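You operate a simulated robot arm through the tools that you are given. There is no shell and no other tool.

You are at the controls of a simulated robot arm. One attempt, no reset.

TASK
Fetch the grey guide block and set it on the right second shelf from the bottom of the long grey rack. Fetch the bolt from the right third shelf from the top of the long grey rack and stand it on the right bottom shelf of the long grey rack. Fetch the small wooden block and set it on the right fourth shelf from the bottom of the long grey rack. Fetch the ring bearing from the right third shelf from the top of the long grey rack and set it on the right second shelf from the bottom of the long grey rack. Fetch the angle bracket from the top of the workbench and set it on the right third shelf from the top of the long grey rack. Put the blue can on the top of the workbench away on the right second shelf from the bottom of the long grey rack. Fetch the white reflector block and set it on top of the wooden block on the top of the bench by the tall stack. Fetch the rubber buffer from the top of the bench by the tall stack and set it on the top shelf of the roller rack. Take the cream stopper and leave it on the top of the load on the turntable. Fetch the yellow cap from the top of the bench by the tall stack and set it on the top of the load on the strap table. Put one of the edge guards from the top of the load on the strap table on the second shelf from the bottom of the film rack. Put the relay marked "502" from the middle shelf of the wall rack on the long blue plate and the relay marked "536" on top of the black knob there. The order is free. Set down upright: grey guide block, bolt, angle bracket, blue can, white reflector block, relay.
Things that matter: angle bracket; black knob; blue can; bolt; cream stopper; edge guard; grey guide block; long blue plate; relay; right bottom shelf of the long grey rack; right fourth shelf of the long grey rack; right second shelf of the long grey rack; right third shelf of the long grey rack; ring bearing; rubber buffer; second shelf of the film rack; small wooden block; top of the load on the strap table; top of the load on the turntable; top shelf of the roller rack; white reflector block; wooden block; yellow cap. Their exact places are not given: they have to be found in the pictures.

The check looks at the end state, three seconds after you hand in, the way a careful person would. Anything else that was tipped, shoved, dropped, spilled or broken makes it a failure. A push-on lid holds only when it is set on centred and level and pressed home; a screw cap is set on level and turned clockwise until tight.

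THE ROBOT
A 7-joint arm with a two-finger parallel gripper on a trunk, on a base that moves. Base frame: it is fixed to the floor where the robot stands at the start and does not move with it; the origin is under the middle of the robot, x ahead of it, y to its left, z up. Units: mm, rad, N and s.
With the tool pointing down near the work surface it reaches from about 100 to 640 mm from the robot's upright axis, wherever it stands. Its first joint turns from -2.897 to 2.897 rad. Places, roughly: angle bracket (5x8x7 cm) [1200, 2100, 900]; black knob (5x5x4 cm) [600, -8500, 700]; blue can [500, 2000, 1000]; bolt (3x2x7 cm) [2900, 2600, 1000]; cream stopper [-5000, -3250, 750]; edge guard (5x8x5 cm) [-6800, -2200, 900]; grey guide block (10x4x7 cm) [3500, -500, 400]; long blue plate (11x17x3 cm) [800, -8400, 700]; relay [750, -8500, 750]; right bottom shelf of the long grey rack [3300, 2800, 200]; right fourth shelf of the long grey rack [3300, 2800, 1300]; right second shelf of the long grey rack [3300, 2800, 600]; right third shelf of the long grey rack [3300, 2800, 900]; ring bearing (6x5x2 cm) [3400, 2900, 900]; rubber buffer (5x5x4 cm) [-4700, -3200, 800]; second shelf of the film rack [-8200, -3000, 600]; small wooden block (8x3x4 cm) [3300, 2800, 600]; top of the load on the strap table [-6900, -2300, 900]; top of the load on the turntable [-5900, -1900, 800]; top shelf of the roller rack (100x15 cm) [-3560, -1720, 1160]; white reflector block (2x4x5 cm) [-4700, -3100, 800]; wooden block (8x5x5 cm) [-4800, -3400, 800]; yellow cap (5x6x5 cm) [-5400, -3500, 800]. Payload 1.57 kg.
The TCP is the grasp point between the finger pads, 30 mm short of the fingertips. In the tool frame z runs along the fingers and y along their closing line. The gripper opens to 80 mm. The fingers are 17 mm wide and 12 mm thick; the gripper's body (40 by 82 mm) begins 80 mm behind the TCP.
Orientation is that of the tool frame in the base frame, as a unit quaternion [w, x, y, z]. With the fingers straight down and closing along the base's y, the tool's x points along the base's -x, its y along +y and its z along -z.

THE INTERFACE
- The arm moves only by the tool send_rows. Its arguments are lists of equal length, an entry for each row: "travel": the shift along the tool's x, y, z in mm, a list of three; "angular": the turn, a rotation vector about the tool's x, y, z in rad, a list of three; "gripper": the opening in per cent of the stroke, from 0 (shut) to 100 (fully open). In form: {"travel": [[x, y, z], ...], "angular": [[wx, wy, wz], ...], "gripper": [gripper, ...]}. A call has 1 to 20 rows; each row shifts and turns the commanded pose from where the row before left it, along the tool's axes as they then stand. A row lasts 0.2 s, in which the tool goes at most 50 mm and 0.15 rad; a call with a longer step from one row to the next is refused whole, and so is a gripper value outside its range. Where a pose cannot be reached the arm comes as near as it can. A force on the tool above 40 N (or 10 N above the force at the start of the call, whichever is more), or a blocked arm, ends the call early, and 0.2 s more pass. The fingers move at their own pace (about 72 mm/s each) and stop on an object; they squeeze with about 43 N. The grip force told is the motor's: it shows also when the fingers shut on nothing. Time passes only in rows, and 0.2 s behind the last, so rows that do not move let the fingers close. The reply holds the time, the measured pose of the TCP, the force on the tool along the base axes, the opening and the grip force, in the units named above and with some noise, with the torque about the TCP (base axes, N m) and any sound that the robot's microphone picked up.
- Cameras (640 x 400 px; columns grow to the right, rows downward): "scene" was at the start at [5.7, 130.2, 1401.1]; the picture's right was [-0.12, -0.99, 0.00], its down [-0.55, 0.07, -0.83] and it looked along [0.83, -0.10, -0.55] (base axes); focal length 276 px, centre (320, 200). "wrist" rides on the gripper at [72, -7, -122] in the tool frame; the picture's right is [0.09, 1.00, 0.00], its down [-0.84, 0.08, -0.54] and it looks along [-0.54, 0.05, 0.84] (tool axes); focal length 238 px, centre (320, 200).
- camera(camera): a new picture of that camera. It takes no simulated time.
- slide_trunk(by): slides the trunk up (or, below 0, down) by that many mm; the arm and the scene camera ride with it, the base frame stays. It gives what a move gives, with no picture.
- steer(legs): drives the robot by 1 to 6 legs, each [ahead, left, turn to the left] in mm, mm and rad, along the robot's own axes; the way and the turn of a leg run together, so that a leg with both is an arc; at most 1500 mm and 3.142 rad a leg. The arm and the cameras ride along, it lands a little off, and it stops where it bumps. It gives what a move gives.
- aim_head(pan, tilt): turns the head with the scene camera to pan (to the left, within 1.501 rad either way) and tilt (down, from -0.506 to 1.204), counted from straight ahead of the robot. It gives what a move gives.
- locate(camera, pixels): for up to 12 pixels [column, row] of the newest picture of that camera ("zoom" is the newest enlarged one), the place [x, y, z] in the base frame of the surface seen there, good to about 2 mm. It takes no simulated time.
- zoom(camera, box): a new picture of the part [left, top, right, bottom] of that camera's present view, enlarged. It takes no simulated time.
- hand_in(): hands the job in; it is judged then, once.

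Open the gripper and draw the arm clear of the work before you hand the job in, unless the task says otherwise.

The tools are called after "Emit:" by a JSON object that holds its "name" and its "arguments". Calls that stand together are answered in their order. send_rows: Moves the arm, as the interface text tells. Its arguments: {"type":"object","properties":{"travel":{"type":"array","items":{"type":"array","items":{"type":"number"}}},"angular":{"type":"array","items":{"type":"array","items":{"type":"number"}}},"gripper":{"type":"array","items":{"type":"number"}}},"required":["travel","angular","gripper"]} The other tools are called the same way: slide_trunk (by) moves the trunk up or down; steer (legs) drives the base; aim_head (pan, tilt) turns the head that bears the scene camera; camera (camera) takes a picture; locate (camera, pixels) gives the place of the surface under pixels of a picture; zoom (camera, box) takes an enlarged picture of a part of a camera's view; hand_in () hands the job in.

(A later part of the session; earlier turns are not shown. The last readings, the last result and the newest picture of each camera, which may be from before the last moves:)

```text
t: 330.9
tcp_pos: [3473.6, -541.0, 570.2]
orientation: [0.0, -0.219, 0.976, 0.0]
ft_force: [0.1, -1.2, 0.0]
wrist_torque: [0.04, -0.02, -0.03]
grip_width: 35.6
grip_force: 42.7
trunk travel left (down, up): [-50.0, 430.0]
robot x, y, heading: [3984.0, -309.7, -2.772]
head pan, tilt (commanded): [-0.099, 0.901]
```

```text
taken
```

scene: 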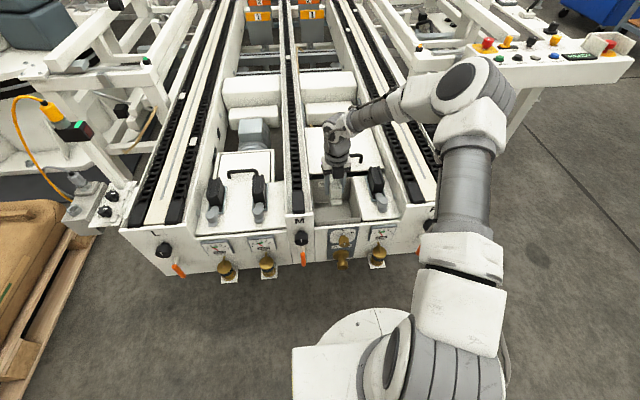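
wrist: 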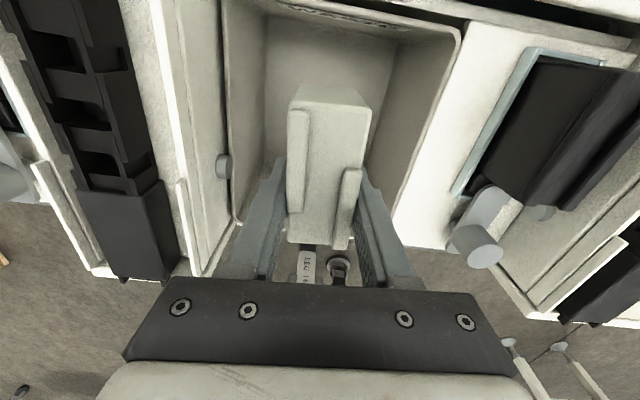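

Emit:
{"name": "zoom", "arguments": {"camera": "scene", "box": [290, 50, 520, 220]}}

Emit:
{"name": "locate", "arguments": {"camera": "zoom", "pixels": [[120, 170], [130, 230], [125, 260], [160, 205], [220, 160], [290, 140], [470, 70], [115, 215], [140, 300], [350, 120]]}}

```text
2.35 times, centred on (405, 135) of scene
```

zoom: 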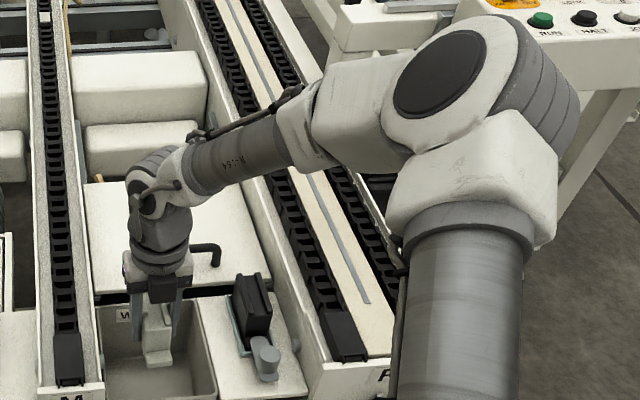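

```text
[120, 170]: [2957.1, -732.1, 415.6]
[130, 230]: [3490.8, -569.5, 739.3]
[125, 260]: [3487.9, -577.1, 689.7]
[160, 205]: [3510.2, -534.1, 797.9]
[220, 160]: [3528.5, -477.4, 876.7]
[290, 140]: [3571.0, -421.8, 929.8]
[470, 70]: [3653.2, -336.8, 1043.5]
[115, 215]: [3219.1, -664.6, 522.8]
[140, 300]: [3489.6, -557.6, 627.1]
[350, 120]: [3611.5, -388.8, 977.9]
```

The wrist needs ~270 mm above the TCP when vertical, too tight for the shelf, so I'll regrasp with a tilt on the sensor table's free side next to the rack. First I raise the block to travel height.

Emit:
{"name": "send_rows", "arguments": {"travel": [[0, 0, -45], [0, 0, -45], [0, 0, -45], [0, 0, -15]], "angular": [[0, 0, 0], [0, 0, 0], [0, 0, 0], [0, 0, 0]], "gripper": [0, 0, 0, 0]}}

Emit:
{"name": "slide_trunk", "arguments": {"by": 200}}

Emit:
{"name": "steer", "arguments": {"legs": [[0, 0, -1.553], [870, 0, 0], [450, 0, 0], [0, 0, -0.39], [800, 0, 0]]}}

Emit:
{"name": "aim_head", "arguments": {"pan": -1.4, "tilt": 0.6}}

Emit:
{"name": "camera", "arguments": {"camera": "scene"}}

```text
t: 331.9
tcp_pos: [3476.1, -540.5, 718.4]
orientation: [0.0, -0.219, 0.976, -0.001]
ft_force: [0.6, -0.6, -0.1]
wrist_torque: [0.0, 0.0, 0.03]
grip_width: 35.3
grip_force: 42.3
trunk travel left (down, up): [-50.0, 430.0]
robot x, y, heading: [3985.3, -310.9, -2.77]
head pan, tilt (commanded): [-0.099, 0.901]
```

```text
t: 334.1
tcp_pos: [3476.5, -541.2, 918.2]
orientation: [-0.001, -0.218, 0.976, 0.0]
ft_force: [-0.4, 0.2, -0.5]
wrist_torque: [-0.02, -0.02, 0.04]
grip_width: 35.3
grip_force: 42.1
trunk travel left (down, up): [-250.0, 230.0]
robot x, y, heading: [3981.3, -310.6, -2.774]
head pan, tilt (commanded): [-0.099, 0.901]
```

```text
t: 355.1
tcp_pos: [3466.7, 2273.0, 917.9]
orientation: [0.0, 0.689, 0.724, 0.001]
ft_force: [0.7, 0.0, -1.3]
wrist_torque: [-0.03, 0.01, 0.01]
grip_width: 35.5
grip_force: 42.3
trunk travel left (down, up): [-250.0, 230.0]
robot x, y, heading: [3487.9, 1718.4, 1.551]
head pan, tilt (commanded): [-0.099, 0.901]
```

```text
t: 356.6
tcp_pos: [3466.5, 2274.4, 917.0]
orientation: [0.0, 0.689, 0.725, 0.0]
ft_force: [-0.2, 0.0, -1.3]
wrist_torque: [-0.05, -0.01, 0.03]
grip_width: 35.3
grip_force: 41.7
trunk travel left (down, up): [-250.0, 230.0]
robot x, y, heading: [3486.4, 1717.3, 1.557]
head pan, tilt (commanded): [-1.4, 0.6]
```

```text
taken
```

scene: 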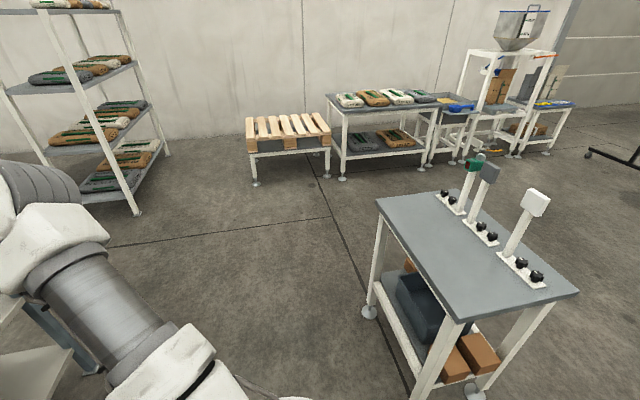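

I locate the table's corners and posts.

Emit:
{"name": "locate", "arguments": {"camera": "scene", "pixels": [[457, 318], [572, 291], [382, 205], [430, 195], [430, 250], [470, 270], [510, 262], [540, 280], [480, 235], [445, 200], [500, 290]]}}

```text
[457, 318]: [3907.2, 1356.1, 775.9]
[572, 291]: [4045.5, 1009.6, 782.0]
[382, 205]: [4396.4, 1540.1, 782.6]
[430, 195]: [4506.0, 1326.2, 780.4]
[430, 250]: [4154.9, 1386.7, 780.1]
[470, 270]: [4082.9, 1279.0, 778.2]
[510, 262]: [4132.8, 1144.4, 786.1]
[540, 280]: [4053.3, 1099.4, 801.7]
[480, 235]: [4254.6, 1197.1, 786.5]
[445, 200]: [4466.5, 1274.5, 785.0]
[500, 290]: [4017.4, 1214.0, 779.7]
```

Table top z≈779 with a free strip on its +y side. I turn to face it and strafe so the block hovers over (4109,1336).

Emit:
{"name": "steer", "arguments": {"legs": [[0, 0, -2.746], [24, 408, 0]]}}

Emit:
{"name": "camera", "arguments": {"camera": "wrist"}}

```text
t: 368.9
tcp_pos: [4123.1, 1359.3, 917.4]
orientation: [0.0, 0.854, -0.52, -0.001]
ft_force: [-0.8, -0.7, -1.7]
wrist_torque: [0.01, -0.03, 0.03]
grip_width: 35.4
grip_force: 42.4
trunk travel left (down, up): [-250.0, 230.0]
robot x, y, heading: [3869.8, 1856.4, -1.167]
head pan, tilt (commanded): [-1.4, 0.6]
```

```text
taken
```

wrist: 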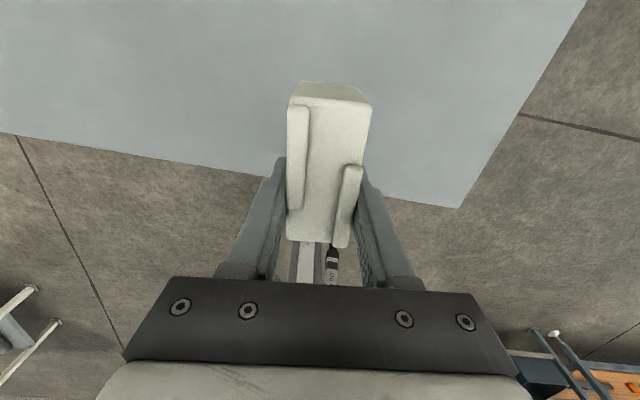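

The block is over the table strip, 73 mm inside the edge. I lower 95 mm, then creep to contact at about TCP z 817.

Emit:
{"name": "send_rows", "arguments": {"travel": [[0, 0, 40], [0, 0, 35], [0, 0, 15], [0, 0, 5], [0, 0, 2], [0, 0, 0]], "angular": [[0, 0, 0], [0, 0, 0], [0, 0, 0], [0, 0, 0], [0, 0, 0], [0, 0, 0]], "gripper": [0, 0, 0, 0, 0, 0]}}

Emit:
{"name": "send_rows", "arguments": {"travel": [[0, 0, 1.2], [0, 0, 1.2], [0, 0, 0]], "angular": [[0, 0, 0], [0, 0, 0], [0, 0, 0]], "gripper": [0, 0, 0]}}

```text
t: 370.2
tcp_pos: [4122.9, 1360.4, 820.1]
orientation: [0.001, 0.854, -0.521, -0.001]
ft_force: [0.5, 0.3, -0.1]
wrist_torque: [0.02, 0.04, 0.01]
grip_width: 35.7
grip_force: 41.8
trunk travel left (down, up): [-250.0, 230.0]
robot x, y, heading: [3874.9, 1857.8, -1.165]
head pan, tilt (commanded): [-1.4, 0.6]
```

```text
t: 371.1
tcp_pos: [4122.9, 1360.1, 817.4]
orientation: [0.001, 0.854, -0.52, 0.0]
ft_force: [-0.7, 0.5, -1.0]
wrist_torque: [0.02, 0.04, -0.01]
grip_width: 35.6
grip_force: 42.8
trunk travel left (down, up): [-250.0, 230.0]
robot x, y, heading: [3872.3, 1860.4, -1.166]
head pan, tilt (commanded): [-1.4, 0.6]
```

Emit:
{"name": "send_rows", "arguments": {"travel": [[0, 0, 1], [0, 0, 1], [0, 0, 0]], "angular": [[0, 0, 0], [0, 0, 0], [0, 0, 0]], "gripper": [0, 0, 0]}}

```text
t: 371.9
tcp_pos: [4123.2, 1359.1, 817.9]
orientation: [0.002, 0.854, -0.521, 0.0]
ft_force: [-2.6, 1.4, 16.1]
wrist_torque: [0.63, 0.27, 0.06]
grip_width: 35.5
grip_force: 42.6
trunk travel left (down, up): [-250.0, 230.0]
robot x, y, heading: [3875.5, 1857.3, -1.163]
head pan, tilt (commanded): [-1.4, 0.6]
```

Contact. I release and rise 130 mm, then look.

Emit:
{"name": "send_rows", "arguments": {"travel": [[0, 0, 0], [0, 0, 0], [0, 0, -30], [0, 0, -45], [0, 0, -45], [0, 0, -30]], "angular": [[0, 0, 0], [0, 0, 0], [0, 0, 0], [0, 0, 0], [0, 0, 0], [0, 0, 0]], "gripper": [80, 90, 90, 90, 90, 90]}}

Emit:
{"name": "camera", "arguments": {"camera": "wrist"}}

Emit:
{"name": "locate", "arguments": {"camera": "wrist", "pixels": [[300, 30], [345, 40], [305, 110], [335, 115], [320, 75], [320, 122]]}}

```text
t: 373.2
tcp_pos: [4124.8, 1359.4, 963.4]
orientation: [0.0, 0.854, -0.521, 0.0]
ft_force: [0.3, -0.4, 0.9]
wrist_torque: [0.05, 0.02, -0.01]
grip_width: 71.8
grip_force: 0.1
trunk travel left (down, up): [-250.0, 230.0]
robot x, y, heading: [3874.6, 1859.8, -1.162]
head pan, tilt (commanded): [-1.4, 0.6]
```

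```text
taken
```

wrist: 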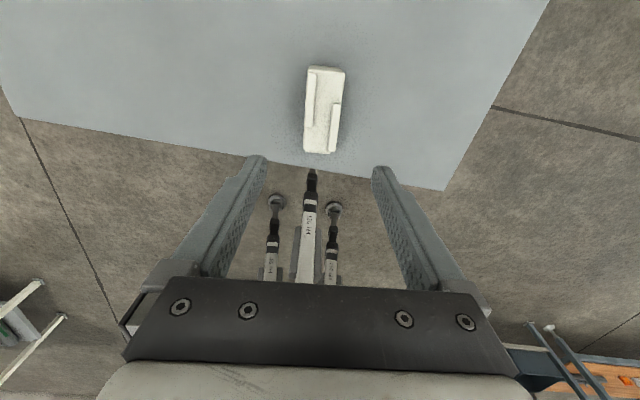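

```text
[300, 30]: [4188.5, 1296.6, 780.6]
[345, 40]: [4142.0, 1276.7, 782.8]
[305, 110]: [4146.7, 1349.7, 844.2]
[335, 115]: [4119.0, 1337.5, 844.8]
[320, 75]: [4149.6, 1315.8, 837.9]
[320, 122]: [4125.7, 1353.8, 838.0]
```

The block stands at ≈(4134,1342), top z≈840. I tilt the tool to 50° here and back the base 60 mm for a cleaner approach.

Emit:
{"name": "send_rows", "arguments": {"travel": [[0, 0, 0], [0, 0, 0], [0, 0, 0], [0, 0, 0], [0, 0, 0], [0, 0, 0]], "angular": [[0, 0.1455, 0], [0, 0.1455, 0], [0, 0.1455, 0], [0, 0.1455, 0], [0, 0.1455, 0], [0, 0.1455, 0]], "gripper": [90, 90, 90, 90, 90, 90]}}

Emit:
{"name": "steer", "arguments": {"legs": [[-120, 0, 0]]}}

Emit:
{"name": "camera", "arguments": {"camera": "wrist"}}

```text
t: 374.6
tcp_pos: [4119.8, 1356.0, 966.0]
orientation: [0.216, 0.78, -0.481, 0.336]
ft_force: [1.4, 0.4, 1.2]
wrist_torque: [-0.03, 0.04, -0.03]
grip_width: 72.0
grip_force: 0.0
out of reach, approached as far as the arm can: row 5
trunk travel left (down, up): [-250.0, 230.0]
robot x, y, heading: [3874.6, 1859.0, -1.159]
head pan, tilt (commanded): [-1.4, 0.6]
```

```text
t: 376.1
tcp_pos: [4074.3, 1466.4, 966.6]
orientation: [0.216, 0.781, -0.478, 0.337]
ft_force: [0.0, 0.1, -1.3]
wrist_torque: [0.01, 0.01, -0.06]
grip_width: 71.9
grip_force: 0.1
trunk travel left (down, up): [-250.0, 230.0]
robot x, y, heading: [3829.1, 1969.6, -1.165]
head pan, tilt (commanded): [-1.4, 0.6]
```

```text
taken
```

wrist: 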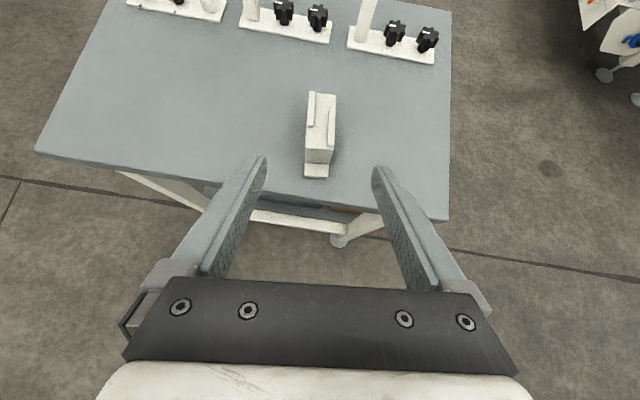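

I zoom in and locate the block's faces for the tilted grasp.

Emit:
{"name": "zoom", "arguments": {"camera": "wrist", "box": [270, 70, 380, 195]}}

Emit:
{"name": "locate", "arguments": {"camera": "zoom", "pixels": [[240, 75], [320, 90], [230, 220], [310, 230], [230, 290], [300, 300], [270, 330], [270, 270], [320, 200], [235, 315], [300, 335], [222, 180]]}}

```text
3.20 times, centred on (325, 132) of wrist
```

zoom: 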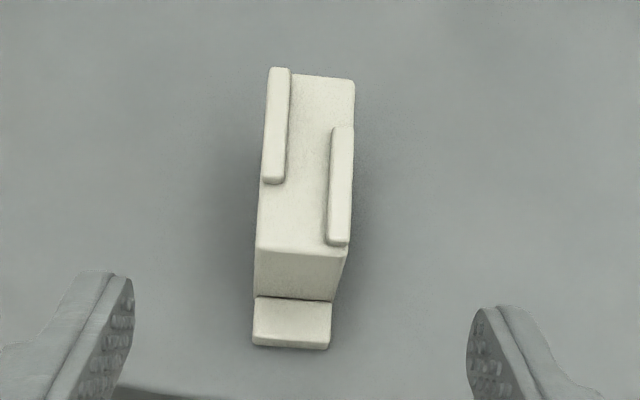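

```text
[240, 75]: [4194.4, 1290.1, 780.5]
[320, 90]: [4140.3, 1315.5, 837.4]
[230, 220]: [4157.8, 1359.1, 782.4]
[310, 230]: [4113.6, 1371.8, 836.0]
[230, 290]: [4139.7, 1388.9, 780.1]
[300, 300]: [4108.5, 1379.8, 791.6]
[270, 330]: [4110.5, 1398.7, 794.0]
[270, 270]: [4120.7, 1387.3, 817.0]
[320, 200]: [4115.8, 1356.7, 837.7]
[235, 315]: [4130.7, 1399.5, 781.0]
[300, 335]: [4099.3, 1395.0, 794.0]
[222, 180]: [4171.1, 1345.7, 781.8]
```

Emit:
{"name": "locate", "arguments": {"camera": "zoom", "pixels": [[302, 245], [313, 80], [262, 240], [345, 250], [350, 90], [292, 76], [262, 200], [295, 275], [260, 275], [335, 275]]}}

```text
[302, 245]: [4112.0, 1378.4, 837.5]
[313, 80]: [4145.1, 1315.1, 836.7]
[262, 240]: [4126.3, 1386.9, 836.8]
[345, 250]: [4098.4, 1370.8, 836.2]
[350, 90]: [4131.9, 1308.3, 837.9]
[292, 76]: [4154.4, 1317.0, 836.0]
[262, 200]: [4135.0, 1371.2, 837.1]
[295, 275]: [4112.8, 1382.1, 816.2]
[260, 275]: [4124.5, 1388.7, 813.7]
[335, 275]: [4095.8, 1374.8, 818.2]
```

Body near-end mid (4112,1379), axis at −1.095 rad, aligned with the tool. I approach along a straight line to TCP (4124,1354,811).

Emit:
{"name": "send_rows", "arguments": {"travel": [[-6.1, 0.7, 39.1], [-6.1, 0.7, 39.1], [-6.1, 0.7, 39.1], [-6.1, 0.7, 39.1], [-3.1, 0.3, 19.6], [-3.1, 0.2, 19.6], [0, 0, 0]], "angular": [[0, 0, 0], [0, 0, 0], [0, 0, 0], [0, 0, 0], [0, 0, 0], [0, 0, 0], [0, 0, 0]], "gripper": [90, 90, 90, 90, 90, 90, 90]}}

Emit:
{"name": "camera", "arguments": {"camera": "wrist"}}

```text
t: 377.7
tcp_pos: [4123.1, 1354.4, 812.2]
orientation: [0.215, 0.782, -0.478, 0.337]
ft_force: [0.0, -0.8, 0.0]
wrist_torque: [-0.02, 0.02, -0.02]
grip_width: 71.9
grip_force: 0.1
trunk travel left (down, up): [-250.0, 230.0]
robot x, y, heading: [3827.3, 1965.5, -1.168]
head pan, tilt (commanded): [-1.4, 0.6]
```

```text
taken
```

wrist: 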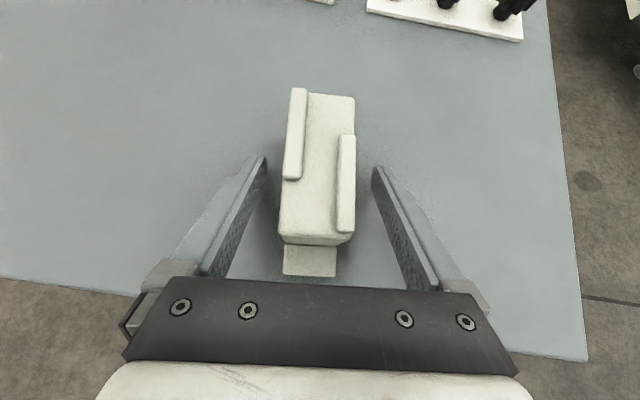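

The block is centred between the fingers. I close and lift 90 mm.

Emit:
{"name": "send_rows", "arguments": {"travel": [[0, 0, 0], [0, 0, 0], [0, 0, 0], [0, 0, 0], [7.3, 0, -6.8], [14.7, 0, -13.5], [22, 0, -20.3], [22, 0, -20.3]], "angular": [[0, 0, 0], [0, 0, 0], [0, 0, 0], [0, 0, 0], [0, 0, 0], [0, 0, 0], [0, 0, 0], [0, 0, 0]], "gripper": [40, 0, 0, 0, 0, 0, 0, 0]}}

Emit:
{"name": "camera", "arguments": {"camera": "wrist"}}

```text
t: 379.5
tcp_pos: [4126.3, 1355.4, 902.6]
orientation: [0.214, 0.782, -0.478, 0.337]
ft_force: [0.3, -0.3, -1.6]
wrist_torque: [-0.01, -0.02, 0.01]
grip_width: 35.9
grip_force: 42.6
trunk travel left (down, up): [-250.0, 230.0]
robot x, y, heading: [3829.9, 1966.7, -1.164]
head pan, tilt (commanded): [-1.4, 0.6]
```

```text
taken
```

wrist: 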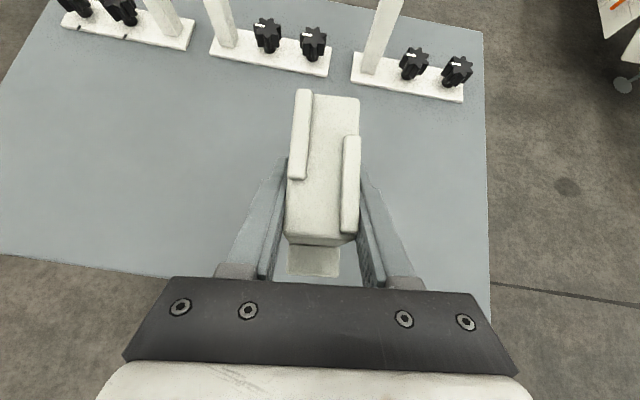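

Held. I draw the arm in 120 mm and turn around (via the free −x side) to face the rack.

Emit:
{"name": "send_rows", "arguments": {"travel": [[-27, 0, -29.3], [-27, 0, -29.3], [-27, 0, -29.3]], "angular": [[0, 0, 0], [0, 0, 0], [0, 0, 0]], "gripper": [0, 0, 0]}}

Emit:
{"name": "steer", "arguments": {"legs": [[0, 0, -1.6], [0, 0, -1.566]]}}

Emit:
{"name": "aim_head", "arguments": {"pan": 0.0, "tilt": 0.5}}

Emit:
{"name": "camera", "arguments": {"camera": "scene"}}

```text
t: 380.3
tcp_pos: [4071.5, 1462.8, 902.8]
orientation: [0.215, 0.782, -0.479, 0.337]
ft_force: [0.5, -0.3, -2.5]
wrist_torque: [0.0, -0.01, -0.01]
grip_width: 35.5
grip_force: 42.2
trunk travel left (down, up): [-250.0, 230.0]
robot x, y, heading: [3828.7, 1969.8, -1.16]
head pan, tilt (commanded): [-1.4, 0.6]
```

```text
t: 391.0
tcp_pos: [3584.4, 2474.2, 902.1]
orientation: [-0.337, 0.479, 0.782, 0.215]
ft_force: [0.6, 0.3, -1.5]
wrist_torque: [-0.01, -0.02, -0.01]
grip_width: 35.3
grip_force: 42.3
trunk travel left (down, up): [-250.0, 230.0]
robot x, y, heading: [3827.0, 1968.5, 1.977]
head pan, tilt (commanded): [-1.4, 0.6]
```

```text
t: 392.5
tcp_pos: [3583.9, 2475.0, 903.7]
orientation: [-0.336, 0.479, 0.782, 0.215]
ft_force: [0.8, 0.5, -1.2]
wrist_torque: [0.03, -0.02, -0.02]
grip_width: 35.6
grip_force: 42.5
trunk travel left (down, up): [-250.0, 230.0]
robot x, y, heading: [3828.6, 1967.9, 1.976]
head pan, tilt (commanded): [0.0, 0.499]
```

```text
taken
```

scene: 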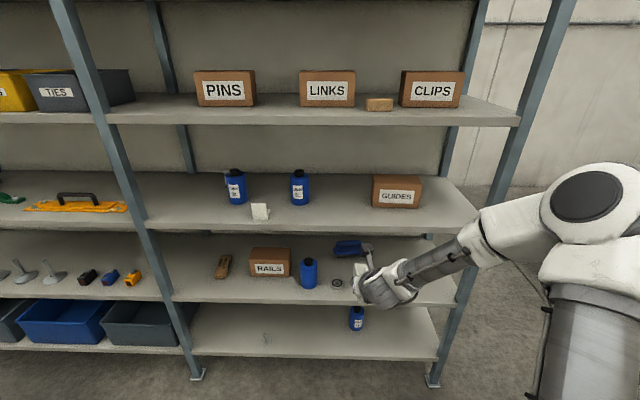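

I lower the trunk 250 mm, strafe 134 mm right and drive forward 284 mm to u≈3400 on the second shelf.

Emit:
{"name": "slide_trunk", "arguments": {"by": -250}}

Emit:
{"name": "steer", "arguments": {"legs": [[0, -134, 0], [284, 0, 0]]}}

Emit:
{"name": "camera", "arguments": {"camera": "wrist"}}

```text
t: 395.1
tcp_pos: [3584.0, 2475.3, 652.4]
orientation: [-0.337, 0.479, 0.781, 0.216]
ft_force: [0.3, -0.3, -0.6]
wrist_torque: [-0.01, -0.01, 0.03]
grip_width: 35.3
grip_force: 42.7
trunk travel left (down, up): [0.0, 480.0]
robot x, y, heading: [3830.7, 1967.6, 1.98]
head pan, tilt (commanded): [0.0, 0.499]
```

```text
t: 398.8
tcp_pos: [3591.7, 2789.1, 652.8]
orientation: [-0.337, 0.478, 0.782, 0.216]
ft_force: [0.1, -0.9, -1.5]
wrist_torque: [-0.03, 0.0, -0.01]
grip_width: 35.3
grip_force: 43.3
trunk travel left (down, up): [0.0, 480.0]
robot x, y, heading: [3832.0, 2282.9, 1.982]
head pan, tilt (commanded): [0.0, 0.499]
```

```text
taken
```

wrist: 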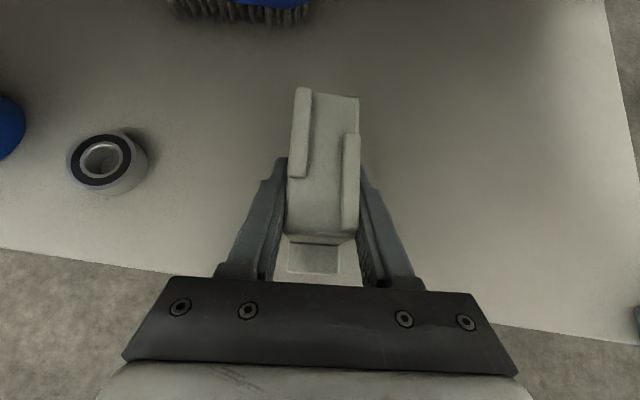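

Position is right. I lower 38 mm and creep to contact (expected TCP z≈612).

Emit:
{"name": "send_rows", "arguments": {"travel": [[-14.7, 0, 13.5], [-10.3, 0, 9.5], [-2.9, 0, 2.7], [0, 0, 0]], "angular": [[0, 0, 0], [0, 0, 0], [0, 0, 0], [0, 0, 0]], "gripper": [0, 0, 0, 0]}}

Emit:
{"name": "send_rows", "arguments": {"travel": [[-0.8, 0, 0.7], [-0.8, 0, 0.7], [0, 0, 0]], "angular": [[0, 0, 0], [0, 0, 0], [0, 0, 0]], "gripper": [0, 0, 0]}}

```text
t: 399.8
tcp_pos: [3593.1, 2789.6, 614.4]
orientation: [-0.337, 0.478, 0.782, 0.215]
ft_force: [0.3, -0.4, -0.9]
wrist_torque: [-0.01, 0.03, 0.01]
grip_width: 35.7
grip_force: 42.4
trunk travel left (down, up): [0.0, 480.0]
robot x, y, heading: [3834.7, 2286.0, 1.983]
head pan, tilt (commanded): [0.0, 0.499]
```

```text
t: 400.6
tcp_pos: [3592.4, 2789.6, 613.0]
orientation: [-0.337, 0.478, 0.782, 0.216]
ft_force: [1.9, -0.4, 4.6]
wrist_torque: [-0.19, -0.02, 0.06]
grip_width: 35.5
grip_force: 42.5
trunk travel left (down, up): [0.0, 480.0]
robot x, y, heading: [3835.7, 2285.0, 1.977]
head pan, tilt (commanded): [0.0, 0.499]
```

Contact (4.6 N up). I release and retreat horizontally backwards.

Emit:
{"name": "send_rows", "arguments": {"travel": [[0, 0, 0], [0, 0, 0], [-10, 0, -11], [-20, 0, -22], [-27, 0, -29], [-27, 0, -29]], "angular": [[0, 0, 0], [0, 0, 0], [0, 0, 0], [0, 0, 0], [0, 0, 0], [0, 0, 0]], "gripper": [75, 90, 90, 90, 90, 90]}}

Emit:
{"name": "camera", "arguments": {"camera": "wrist"}}

Emit:
{"name": "camera", "arguments": {"camera": "scene"}}

```text
t: 402.0
tcp_pos: [3646.6, 2685.3, 611.9]
orientation: [-0.337, 0.478, 0.782, 0.215]
ft_force: [-0.1, -0.9, -0.5]
wrist_torque: [-0.01, 0.0, -0.01]
grip_width: 72.3
grip_force: 0.0
out of reach, approached as far as the arm can: row 6
trunk travel left (down, up): [0.0, 480.0]
robot x, y, heading: [3839.7, 2277.2, 1.981]
head pan, tilt (commanded): [0.0, 0.499]
```

```text
taken
```

wrist: 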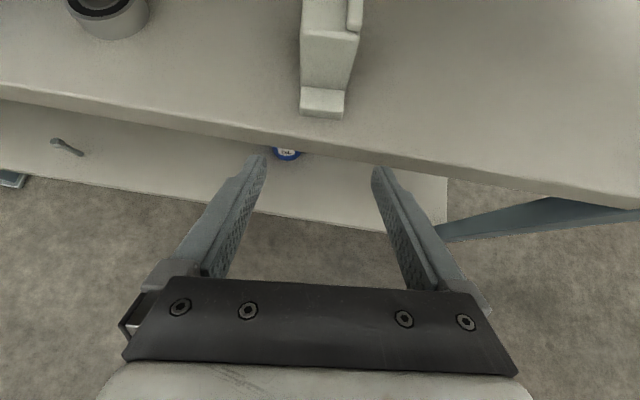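

```text
taken
```

scene: 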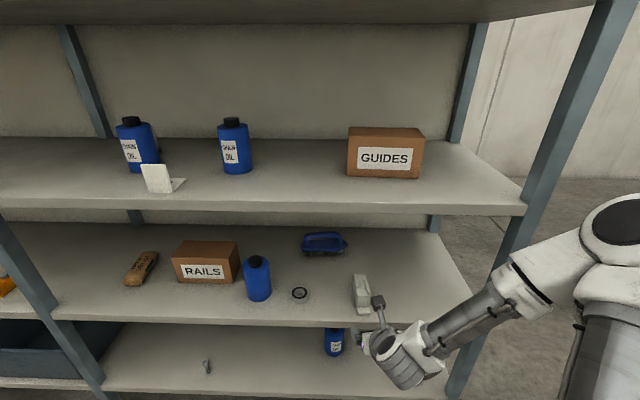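

Guide block placed. I zoom to verify the bolt is still standing on the bottom shelf.

Emit:
{"name": "zoom", "arguments": {"camera": "scene", "box": [160, 330, 260, 400]}}

Emit:
{"name": "locate", "arguments": {"camera": "zoom", "pixels": [[300, 200], [310, 270], [295, 180]]}}

```text
5.71 times, centred on (210, 365) of scene
```

zoom: 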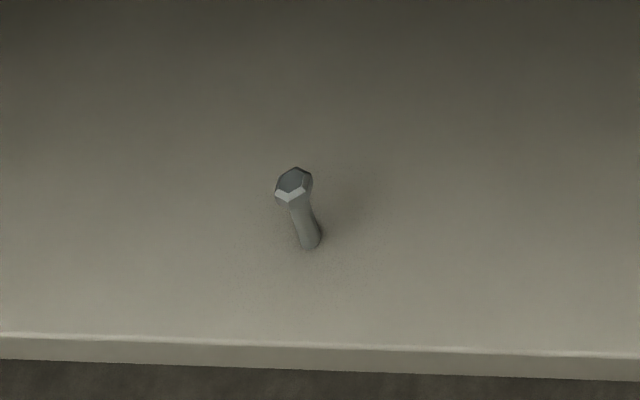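

```text
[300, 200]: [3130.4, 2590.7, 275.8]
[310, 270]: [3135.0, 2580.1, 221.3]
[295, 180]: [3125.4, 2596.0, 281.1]
```

Everything at the rack is done. I now travel back toward the start area, then survey the west and south sides of the hall.

Emit:
{"name": "steer", "arguments": {"legs": [[-400, 0, 0], [0, 0, 1.656], [1500, 0, 0], [1500, 0, 0], [300, 0, 0]]}}

Emit:
{"name": "aim_head", "arguments": {"pan": 0.0, "tilt": 0.25}}

Emit:
{"name": "camera", "arguments": {"camera": "scene"}}

```text
t: 431.9
tcp_pos: [647.7, 161.3, 609.5]
orientation: [-0.386, -0.252, 0.882, -0.102]
ft_force: [-0.2, 0.5, -0.8]
wrist_torque: [-0.01, -0.02, 0.03]
grip_width: 71.9
grip_force: 0.0
trunk travel left (down, up): [0.0, 480.0]
robot x, y, heading: [1033.4, 386.4, -2.651]
head pan, tilt (commanded): [0.0, 0.499]
```

```text
t: 432.7
tcp_pos: [648.7, 160.3, 611.4]
orientation: [-0.385, -0.251, 0.882, -0.102]
ft_force: [0.4, -0.3, 0.4]
wrist_torque: [0.02, 0.0, 0.01]
grip_width: 71.9
grip_force: 0.0
trunk travel left (down, up): [0.0, 480.0]
robot x, y, heading: [1033.1, 385.1, -2.649]
head pan, tilt (commanded): [0.0, 0.25]
```

```text
taken
```

scene: 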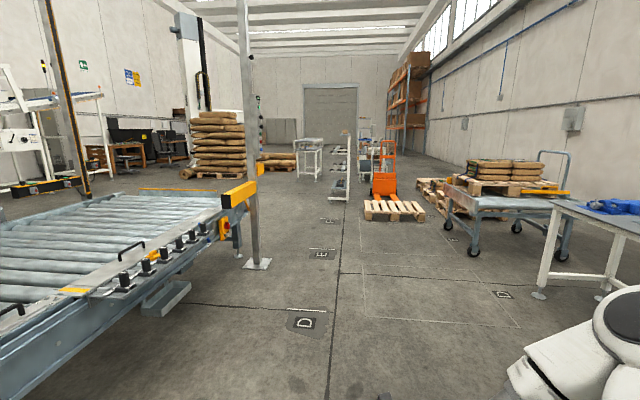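

The way ahead (−x) is open. I locate landmarks: post, sack stack, bench, pallet truck.

Emit:
{"name": "locate", "arguments": {"camera": "scene", "pixels": [[257, 264], [215, 178], [310, 175], [345, 198], [395, 215], [340, 160], [280, 165], [230, 215], [430, 190], [180, 150], [475, 250], [330, 260]]}}

Emit:
{"name": "zoom", "arguments": {"camera": "scene", "box": [160, 80, 440, 230]}}

```text
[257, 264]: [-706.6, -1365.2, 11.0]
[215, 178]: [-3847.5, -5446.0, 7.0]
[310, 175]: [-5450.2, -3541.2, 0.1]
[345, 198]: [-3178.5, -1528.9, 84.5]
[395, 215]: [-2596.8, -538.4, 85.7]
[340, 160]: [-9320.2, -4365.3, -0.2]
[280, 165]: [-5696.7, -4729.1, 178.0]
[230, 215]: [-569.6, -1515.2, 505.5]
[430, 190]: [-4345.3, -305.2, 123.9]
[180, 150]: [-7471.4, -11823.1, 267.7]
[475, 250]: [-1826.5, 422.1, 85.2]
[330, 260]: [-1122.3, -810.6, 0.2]
```

```text
2.29 times, centred on (300, 155) of scene
```

zoom: 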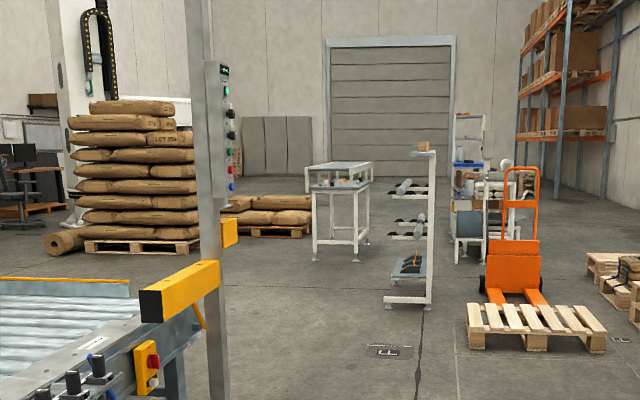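

The bench by the tall stack is around (−5450,−3540) and the roller rack around (−3180..−4000, −1530..−1940). I drive 4 m along heading ≈ −2.594, which is clear.

Emit:
{"name": "steer", "arguments": {"legs": [[0, 0, 0.056], [1500, 0, 0], [1500, 0, 0], [1000, 0, 0]]}}

Emit:
{"name": "camera", "arguments": {"camera": "scene"}}

Emit:
{"name": "aim_head", "arguments": {"pan": -0.6, "tilt": 0.25}}

Emit:
{"name": "camera", "arguments": {"camera": "scene"}}

```text
t: 459.1
tcp_pos: [-2811.0, -1857.2, 609.3]
orientation: [-0.386, -0.254, 0.881, -0.102]
ft_force: [-1.4, -1.0, -0.1]
wrist_torque: [-0.02, 0.0, 0.0]
grip_width: 72.0
grip_force: 0.0
trunk travel left (down, up): [0.0, 480.0]
robot x, y, heading: [-2426.5, -1629.0, -2.638]
head pan, tilt (commanded): [0.0, 0.25]
```

```text
taken
```

scene: 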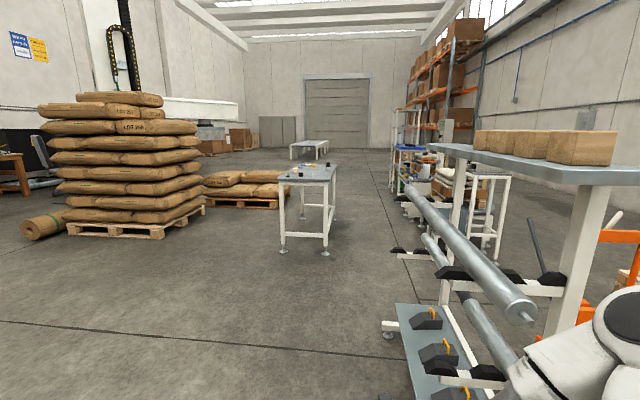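

```text
t: 460.1
tcp_pos: [-2809.8, -1855.2, 609.6]
orientation: [-0.386, -0.254, 0.881, -0.104]
ft_force: [-0.2, -0.4, 0.4]
wrist_torque: [-0.01, 0.01, -0.02]
grip_width: 71.9
grip_force: 0.0
trunk travel left (down, up): [0.0, 480.0]
robot x, y, heading: [-2424.9, -1629.1, -2.646]
head pan, tilt (commanded): [-0.6, 0.25]
```

```text
taken
```

scene: 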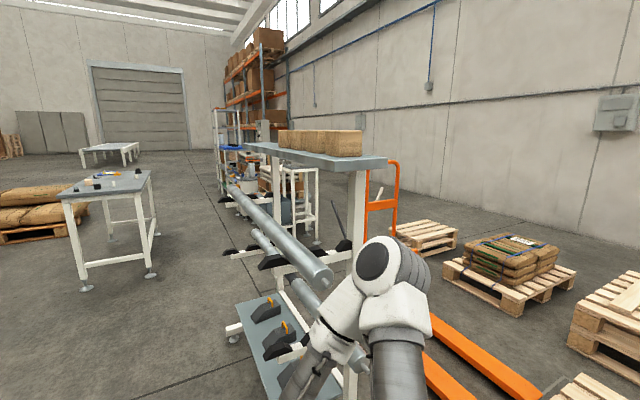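

I'm close to the roller rack with the arm near its lower shelf. I back off 250 mm, strafe left 900 mm, then locate the rack and bench.

Emit:
{"name": "steer", "arguments": {"legs": [[-250, 0, 0], [0, 900, 0]]}}

Emit:
{"name": "aim_head", "arguments": {"pan": -0.3, "tilt": 0.3}}

Emit:
{"name": "camera", "arguments": {"camera": "scene"}}

Emit:
{"name": "locate", "arguments": {"camera": "scene", "pixels": [[320, 100], [320, 150], [320, 200], [320, 250], [100, 250], [200, 250]]}}

```text
t: 469.2
tcp_pos: [-2157.9, -2546.4, 610.9]
orientation: [-0.385, -0.252, 0.882, -0.102]
ft_force: [-0.6, -0.9, 0.1]
wrist_torque: [0.0, 0.01, 0.03]
grip_width: 71.6
grip_force: 0.2
trunk travel left (down, up): [0.0, 480.0]
robot x, y, heading: [-1770.0, -2323.5, -2.645]
head pan, tilt (commanded): [-0.6, 0.25]
```

```text
t: 470.0
tcp_pos: [-2156.8, -2544.9, 609.7]
orientation: [-0.385, -0.252, 0.882, -0.101]
ft_force: [-0.7, -0.3, 1.3]
wrist_torque: [-0.01, -0.03, -0.01]
grip_width: 72.3
grip_force: 0.1
trunk travel left (down, up): [0.0, 480.0]
robot x, y, heading: [-1772.0, -2324.6, -2.645]
head pan, tilt (commanded): [-0.3, 0.3]
```

```text
taken
```

scene: 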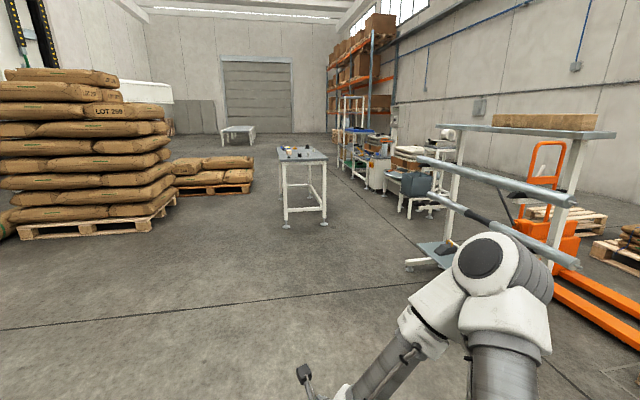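

```text
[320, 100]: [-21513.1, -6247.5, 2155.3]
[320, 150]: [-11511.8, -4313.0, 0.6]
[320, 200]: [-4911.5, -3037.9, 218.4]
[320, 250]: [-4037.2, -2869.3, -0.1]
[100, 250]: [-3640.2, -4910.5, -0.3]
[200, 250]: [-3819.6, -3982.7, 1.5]
```

Emit:
{"name": "locate", "arguments": {"camera": "scene", "pixels": [[286, 226], [324, 224], [283, 162], [325, 159], [318, 150], [280, 148], [440, 129], [610, 137], [412, 266], [150, 215], [250, 188], [430, 165]]}}

Emit:
{"name": "zoom", "arguments": {"camera": "scene", "box": [260, 120, 460, 240]}}

```text
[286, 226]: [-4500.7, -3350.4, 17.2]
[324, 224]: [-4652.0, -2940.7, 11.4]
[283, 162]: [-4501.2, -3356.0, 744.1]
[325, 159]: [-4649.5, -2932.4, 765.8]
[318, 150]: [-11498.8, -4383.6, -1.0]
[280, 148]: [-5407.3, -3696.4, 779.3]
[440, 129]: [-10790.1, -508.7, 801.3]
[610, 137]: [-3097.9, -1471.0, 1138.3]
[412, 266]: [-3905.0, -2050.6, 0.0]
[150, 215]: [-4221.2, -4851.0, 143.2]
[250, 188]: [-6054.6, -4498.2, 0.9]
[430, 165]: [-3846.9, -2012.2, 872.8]
```

```text
3.20 times, centred on (360, 180) of scene
```

zoom: 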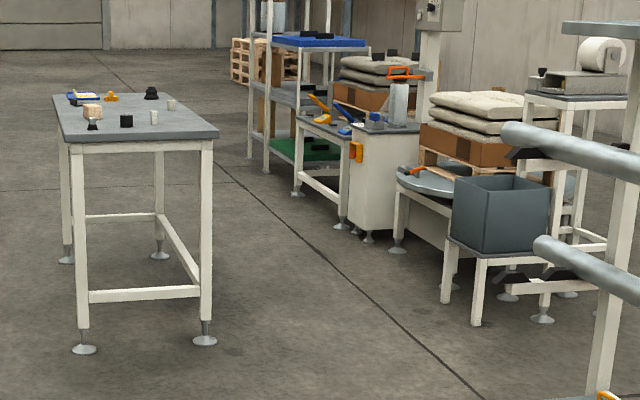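

The bench items are visible: reflector, black buffer, wooden block, stopper, yellow cap. I raise the trunk by 250 mm (TCP ≈ 860) and drive toward the bench's near end.

Emit:
{"name": "slide_trunk", "arguments": {"by": 300}}

Emit:
{"name": "steer", "arguments": {"legs": [[0, 0, -0.222], [1500, 0, 0], [700, 0, 0], [0, 0, 0.064]]}}

Emit:
{"name": "aim_head", "arguments": {"pan": 0.0, "tilt": 0.6}}

Emit:
{"name": "camera", "arguments": {"camera": "scene"}}

```text
t: 473.0
tcp_pos: [-2156.6, -2545.5, 910.3]
orientation: [-0.386, -0.253, 0.881, -0.102]
ft_force: [-0.3, 0.1, -0.6]
wrist_torque: [0.0, 0.02, 0.01]
grip_width: 71.8
grip_force: 0.1
trunk travel left (down, up): [-300.0, 180.0]
robot x, y, heading: [-1773.6, -2320.4, -2.654]
head pan, tilt (commanded): [-0.3, 0.3]
```

```text
t: 489.0
tcp_pos: [-4294.6, -3078.6, 908.8]
orientation: [-0.392, -0.188, 0.898, -0.075]
ft_force: [-0.5, 0.1, -0.6]
wrist_torque: [0.01, 0.02, -0.02]
grip_width: 72.0
grip_force: 0.0
trunk travel left (down, up): [-300.0, 180.0]
robot x, y, heading: [-3882.1, -2914.7, -2.791]
head pan, tilt (commanded): [-0.3, 0.3]
```

```text
t: 489.8
tcp_pos: [-4295.6, -3078.7, 909.3]
orientation: [-0.392, -0.186, 0.898, -0.073]
ft_force: [-0.5, -0.5, -0.5]
wrist_torque: [-0.01, -0.02, -0.03]
grip_width: 72.1
grip_force: 0.1
trunk travel left (down, up): [-300.0, 180.0]
robot x, y, heading: [-3880.3, -2911.4, -2.797]
head pan, tilt (commanded): [0.0, 0.6]
```

```text
taken
```

scene: 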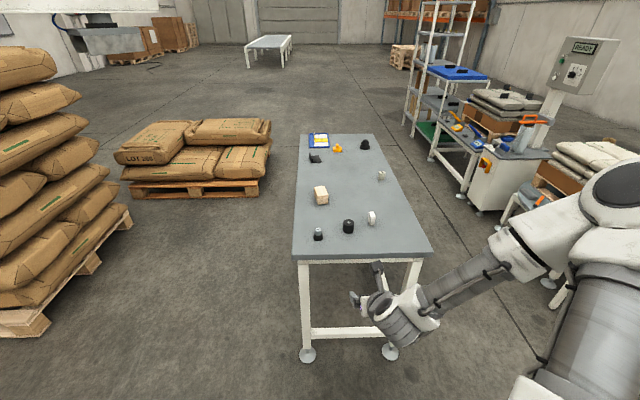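

The bench top is clearly visible. I zoom in and locate every item.

Emit:
{"name": "zoom", "arguments": {"camera": "scene", "box": [285, 125, 435, 265]}}

Emit:
{"name": "locate", "arguments": {"camera": "scene", "pixels": [[318, 235], [348, 226], [371, 218], [321, 197], [381, 176], [365, 144], [337, 148], [316, 157], [318, 140], [297, 258], [428, 248], [372, 137]]}}

```text
2.86 times, centred on (360, 195) of scene
```

zoom: 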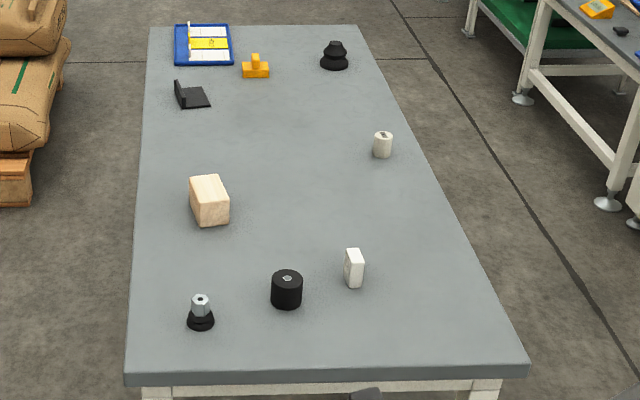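

```text
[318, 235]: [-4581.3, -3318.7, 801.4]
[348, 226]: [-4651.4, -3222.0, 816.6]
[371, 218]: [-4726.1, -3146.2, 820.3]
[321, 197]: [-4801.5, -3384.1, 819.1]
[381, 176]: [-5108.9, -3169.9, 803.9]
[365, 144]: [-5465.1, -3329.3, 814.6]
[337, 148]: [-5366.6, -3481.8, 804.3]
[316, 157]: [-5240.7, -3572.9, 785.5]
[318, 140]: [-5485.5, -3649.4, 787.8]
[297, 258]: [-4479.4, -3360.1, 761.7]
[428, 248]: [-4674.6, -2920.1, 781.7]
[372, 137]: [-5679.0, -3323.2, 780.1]
```

I'll work from the bench's left long side for the reflector→wooden block transfer; I check the free floor there (low sack pile).

Emit:
{"name": "locate", "arguments": {"camera": "scene", "pixels": [[258, 197], [268, 150], [122, 200], [130, 225], [40, 335], [240, 250], [308, 355], [390, 350], [460, 195], [475, 210], [495, 290], [550, 305]]}}

```text
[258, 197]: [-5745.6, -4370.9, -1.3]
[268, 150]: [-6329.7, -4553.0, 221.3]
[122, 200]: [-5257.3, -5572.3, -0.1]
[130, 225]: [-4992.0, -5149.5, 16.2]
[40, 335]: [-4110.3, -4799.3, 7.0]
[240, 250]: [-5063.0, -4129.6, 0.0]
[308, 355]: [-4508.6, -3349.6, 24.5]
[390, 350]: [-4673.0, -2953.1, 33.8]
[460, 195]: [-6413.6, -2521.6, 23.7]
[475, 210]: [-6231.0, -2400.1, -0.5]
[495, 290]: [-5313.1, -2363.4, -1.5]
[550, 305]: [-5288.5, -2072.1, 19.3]
```

The left side is free. I drive around the near corner to (−4588,−3764) and face the bench (heading ≈1.909).

Emit:
{"name": "steer", "arguments": {"legs": [[0, 0, 1.075], [798, 0, 0], [0, 0, -1.311], [591, 0, 0], [0, 0, -1.341]]}}

Emit:
{"name": "aim_head", "arguments": {"pan": 0.0, "tilt": 0.8}}

Emit:
{"name": "camera", "arguments": {"camera": "scene"}}

Emit:
{"name": "camera", "arguments": {"camera": "wrist"}}

```text
t: 511.6
tcp_pos: [-4743.4, -3357.1, 910.9]
orientation: [-0.329, 0.501, 0.768, 0.225]
ft_force: [1.0, 0.0, -0.5]
wrist_torque: [0.02, 0.0, 0.0]
grip_width: 72.0
grip_force: 0.1
trunk travel left (down, up): [-300.0, 180.0]
robot x, y, heading: [-4577.5, -3768.2, 1.921]
head pan, tilt (commanded): [0.0, 0.6]
```

```text
t: 512.3
tcp_pos: [-4743.6, -3357.5, 910.1]
orientation: [-0.33, 0.501, 0.768, 0.224]
ft_force: [0.2, 0.1, -0.1]
wrist_torque: [-0.03, -0.03, -0.02]
grip_width: 72.2
grip_force: 0.1
trunk travel left (down, up): [-300.0, 180.0]
robot x, y, heading: [-4579.0, -3769.3, 1.926]
head pan, tilt (commanded): [0.0, 0.799]
```

```text
taken
```

scene: 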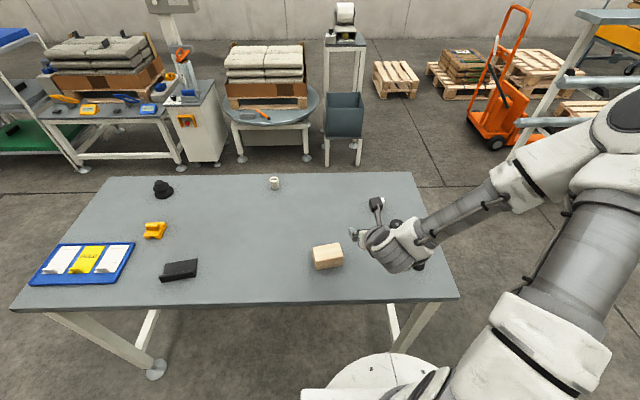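

```text
taken
```

wrist: 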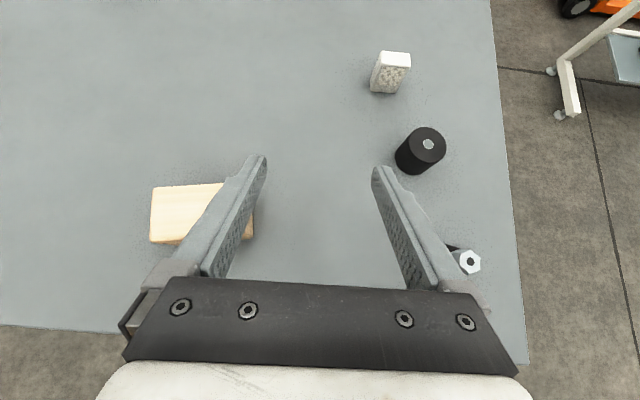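

Reflector at (390,72), buffer (420,150), wooden block (200,210) in the wrist view. I set the tool vertical and raise slightly for a top view.

Emit:
{"name": "send_rows", "arguments": {"travel": [[0, 0, 0], [0, 0, 0], [0, 0, 0], [0, 0, 0], [0, 0, 0], [0, 0, 0], [0, 0, -40]], "angular": [[0, -0.1368, 0], [0, -0.1368, 0], [0, -0.1368, 0], [0, -0.1368, 0], [0, -0.1368, 0], [0, -0.1368, 0], [0, 0, 0]], "gripper": [90, 90, 90, 90, 90, 90, 90]}}

Emit:
{"name": "camera", "arguments": {"camera": "wrist"}}

```text
t: 513.9
tcp_pos: [-4740.0, -3357.7, 949.7]
orientation: [-0.012, 0.55, 0.835, 0.025]
ft_force: [-0.9, -0.3, -0.5]
wrist_torque: [-0.03, 0.01, -0.01]
grip_width: 72.4
grip_force: 0.0
out of reach, approached as far as the arm can: row 4
trunk travel left (down, up): [-300.0, 180.0]
robot x, y, heading: [-4575.3, -3766.9, 1.928]
head pan, tilt (commanded): [0.0, 0.799]
```

```text
taken
```

wrist: 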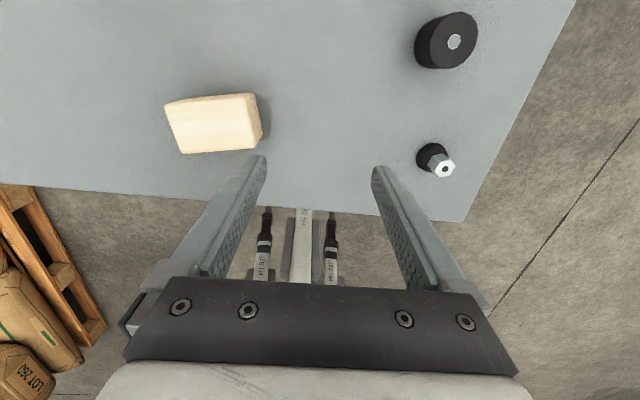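

A small residual tilt remains. I correct it (0.0286, −0.0476) and locate the wooden block's corners.

Emit:
{"name": "send_rows", "arguments": {"travel": [[0, 0, 0], [0, 0, 0]], "angular": [[0.0286, -0.0476, 0], [0, 0, 0]], "gripper": [90, 90]}}

Emit:
{"name": "camera", "arguments": {"camera": "wrist"}}

Emit:
{"name": "zoom", "arguments": {"camera": "wrist", "box": [140, 70, 300, 170]}}

```text
t: 514.5
tcp_pos: [-4741.1, -3357.9, 948.4]
orientation: [0.0, 0.55, 0.835, 0.0]
ft_force: [0.3, -0.4, 0.2]
wrist_torque: [0.0, 0.02, -0.01]
grip_width: 72.1
grip_force: 0.0
trunk travel left (down, up): [-300.0, 180.0]
robot x, y, heading: [-4573.5, -3769.4, 1.919]
head pan, tilt (commanded): [0.0, 0.799]
```

```text
taken
```

wrist: 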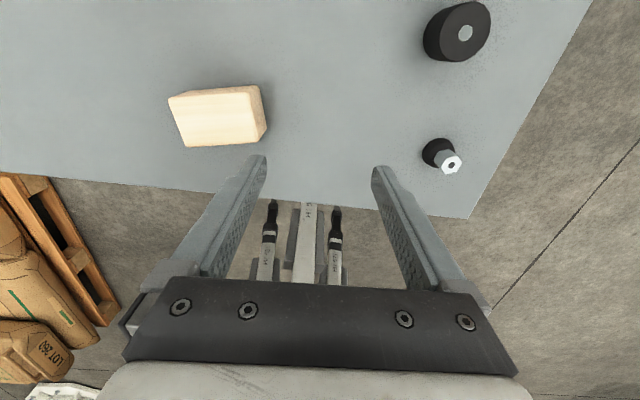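

```text
4.00 times, centred on (220, 120) of wrist
```

zoom: 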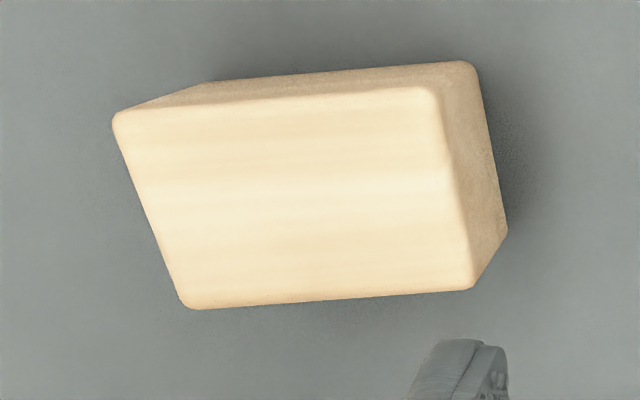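

Emit:
{"name": "locate", "arguments": {"camera": "zoom", "pixels": [[122, 118], [430, 95], [465, 282], [190, 300], [300, 200], [290, 107], [330, 290], [155, 210], [448, 190]]}}

Emit:
{"name": "send_rows", "arguments": {"travel": [[40, 20, 0], [40, 20, 0], [40, 10, 0]], "angular": [[0, 0, 0], [0, 0, 0], [0, 0, 0]], "gripper": [90, 90, 90]}}

Emit:
{"name": "camera", "arguments": {"camera": "wrist"}}

```text
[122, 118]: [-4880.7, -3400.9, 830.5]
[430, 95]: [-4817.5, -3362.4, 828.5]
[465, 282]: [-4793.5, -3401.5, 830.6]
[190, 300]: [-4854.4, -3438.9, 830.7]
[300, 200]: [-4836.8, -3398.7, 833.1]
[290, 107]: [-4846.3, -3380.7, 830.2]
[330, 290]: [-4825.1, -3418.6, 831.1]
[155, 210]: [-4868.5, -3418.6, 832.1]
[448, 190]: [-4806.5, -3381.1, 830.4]
```

```text
t: 515.3
tcp_pos: [-4741.5, -3228.3, 948.2]
orientation: [0.0, 0.55, 0.835, -0.002]
ft_force: [-0.4, 0.2, 0.1]
wrist_torque: [-0.02, 0.02, 0.03]
grip_width: 71.9
grip_force: 0.1
trunk travel left (down, up): [-300.0, 180.0]
robot x, y, heading: [-4580.6, -3771.2, 1.921]
head pan, tilt (commanded): [0.0, 0.799]
```

```text
taken
```

wrist: 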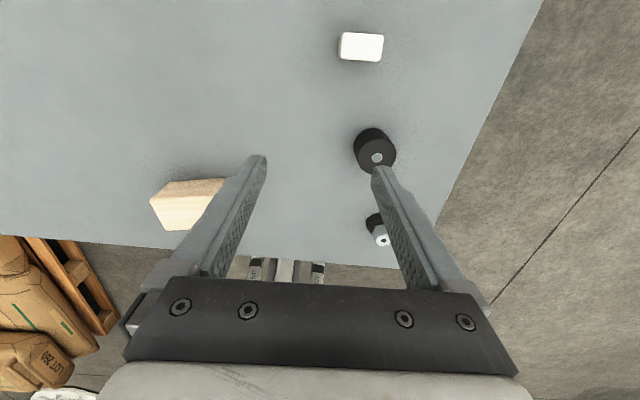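

Wooden block: top centre (−4836.5,−3401), z≈831, long axis at 0.55 rad. Now I measure the reflector at (361,47).

Emit:
{"name": "zoom", "arguments": {"camera": "wrist", "box": [310, 10, 410, 80]}}

Emit:
{"name": "locate", "arguments": {"camera": "zoom", "pixels": [[200, 145], [465, 155], [200, 300], [450, 325], [325, 230], [325, 145], [325, 320], [330, 160]]}}

```text
5.71 times, centred on (360, 45) of wrist
```

zoom: 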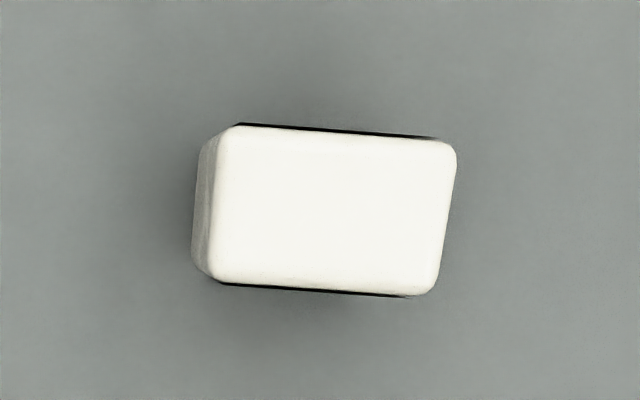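

```text
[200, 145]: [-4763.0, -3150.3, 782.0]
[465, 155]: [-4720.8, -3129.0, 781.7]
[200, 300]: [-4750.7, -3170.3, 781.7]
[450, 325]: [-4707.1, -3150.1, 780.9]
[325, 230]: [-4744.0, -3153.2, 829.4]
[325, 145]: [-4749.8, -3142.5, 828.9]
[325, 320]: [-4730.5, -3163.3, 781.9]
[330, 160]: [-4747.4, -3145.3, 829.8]
```

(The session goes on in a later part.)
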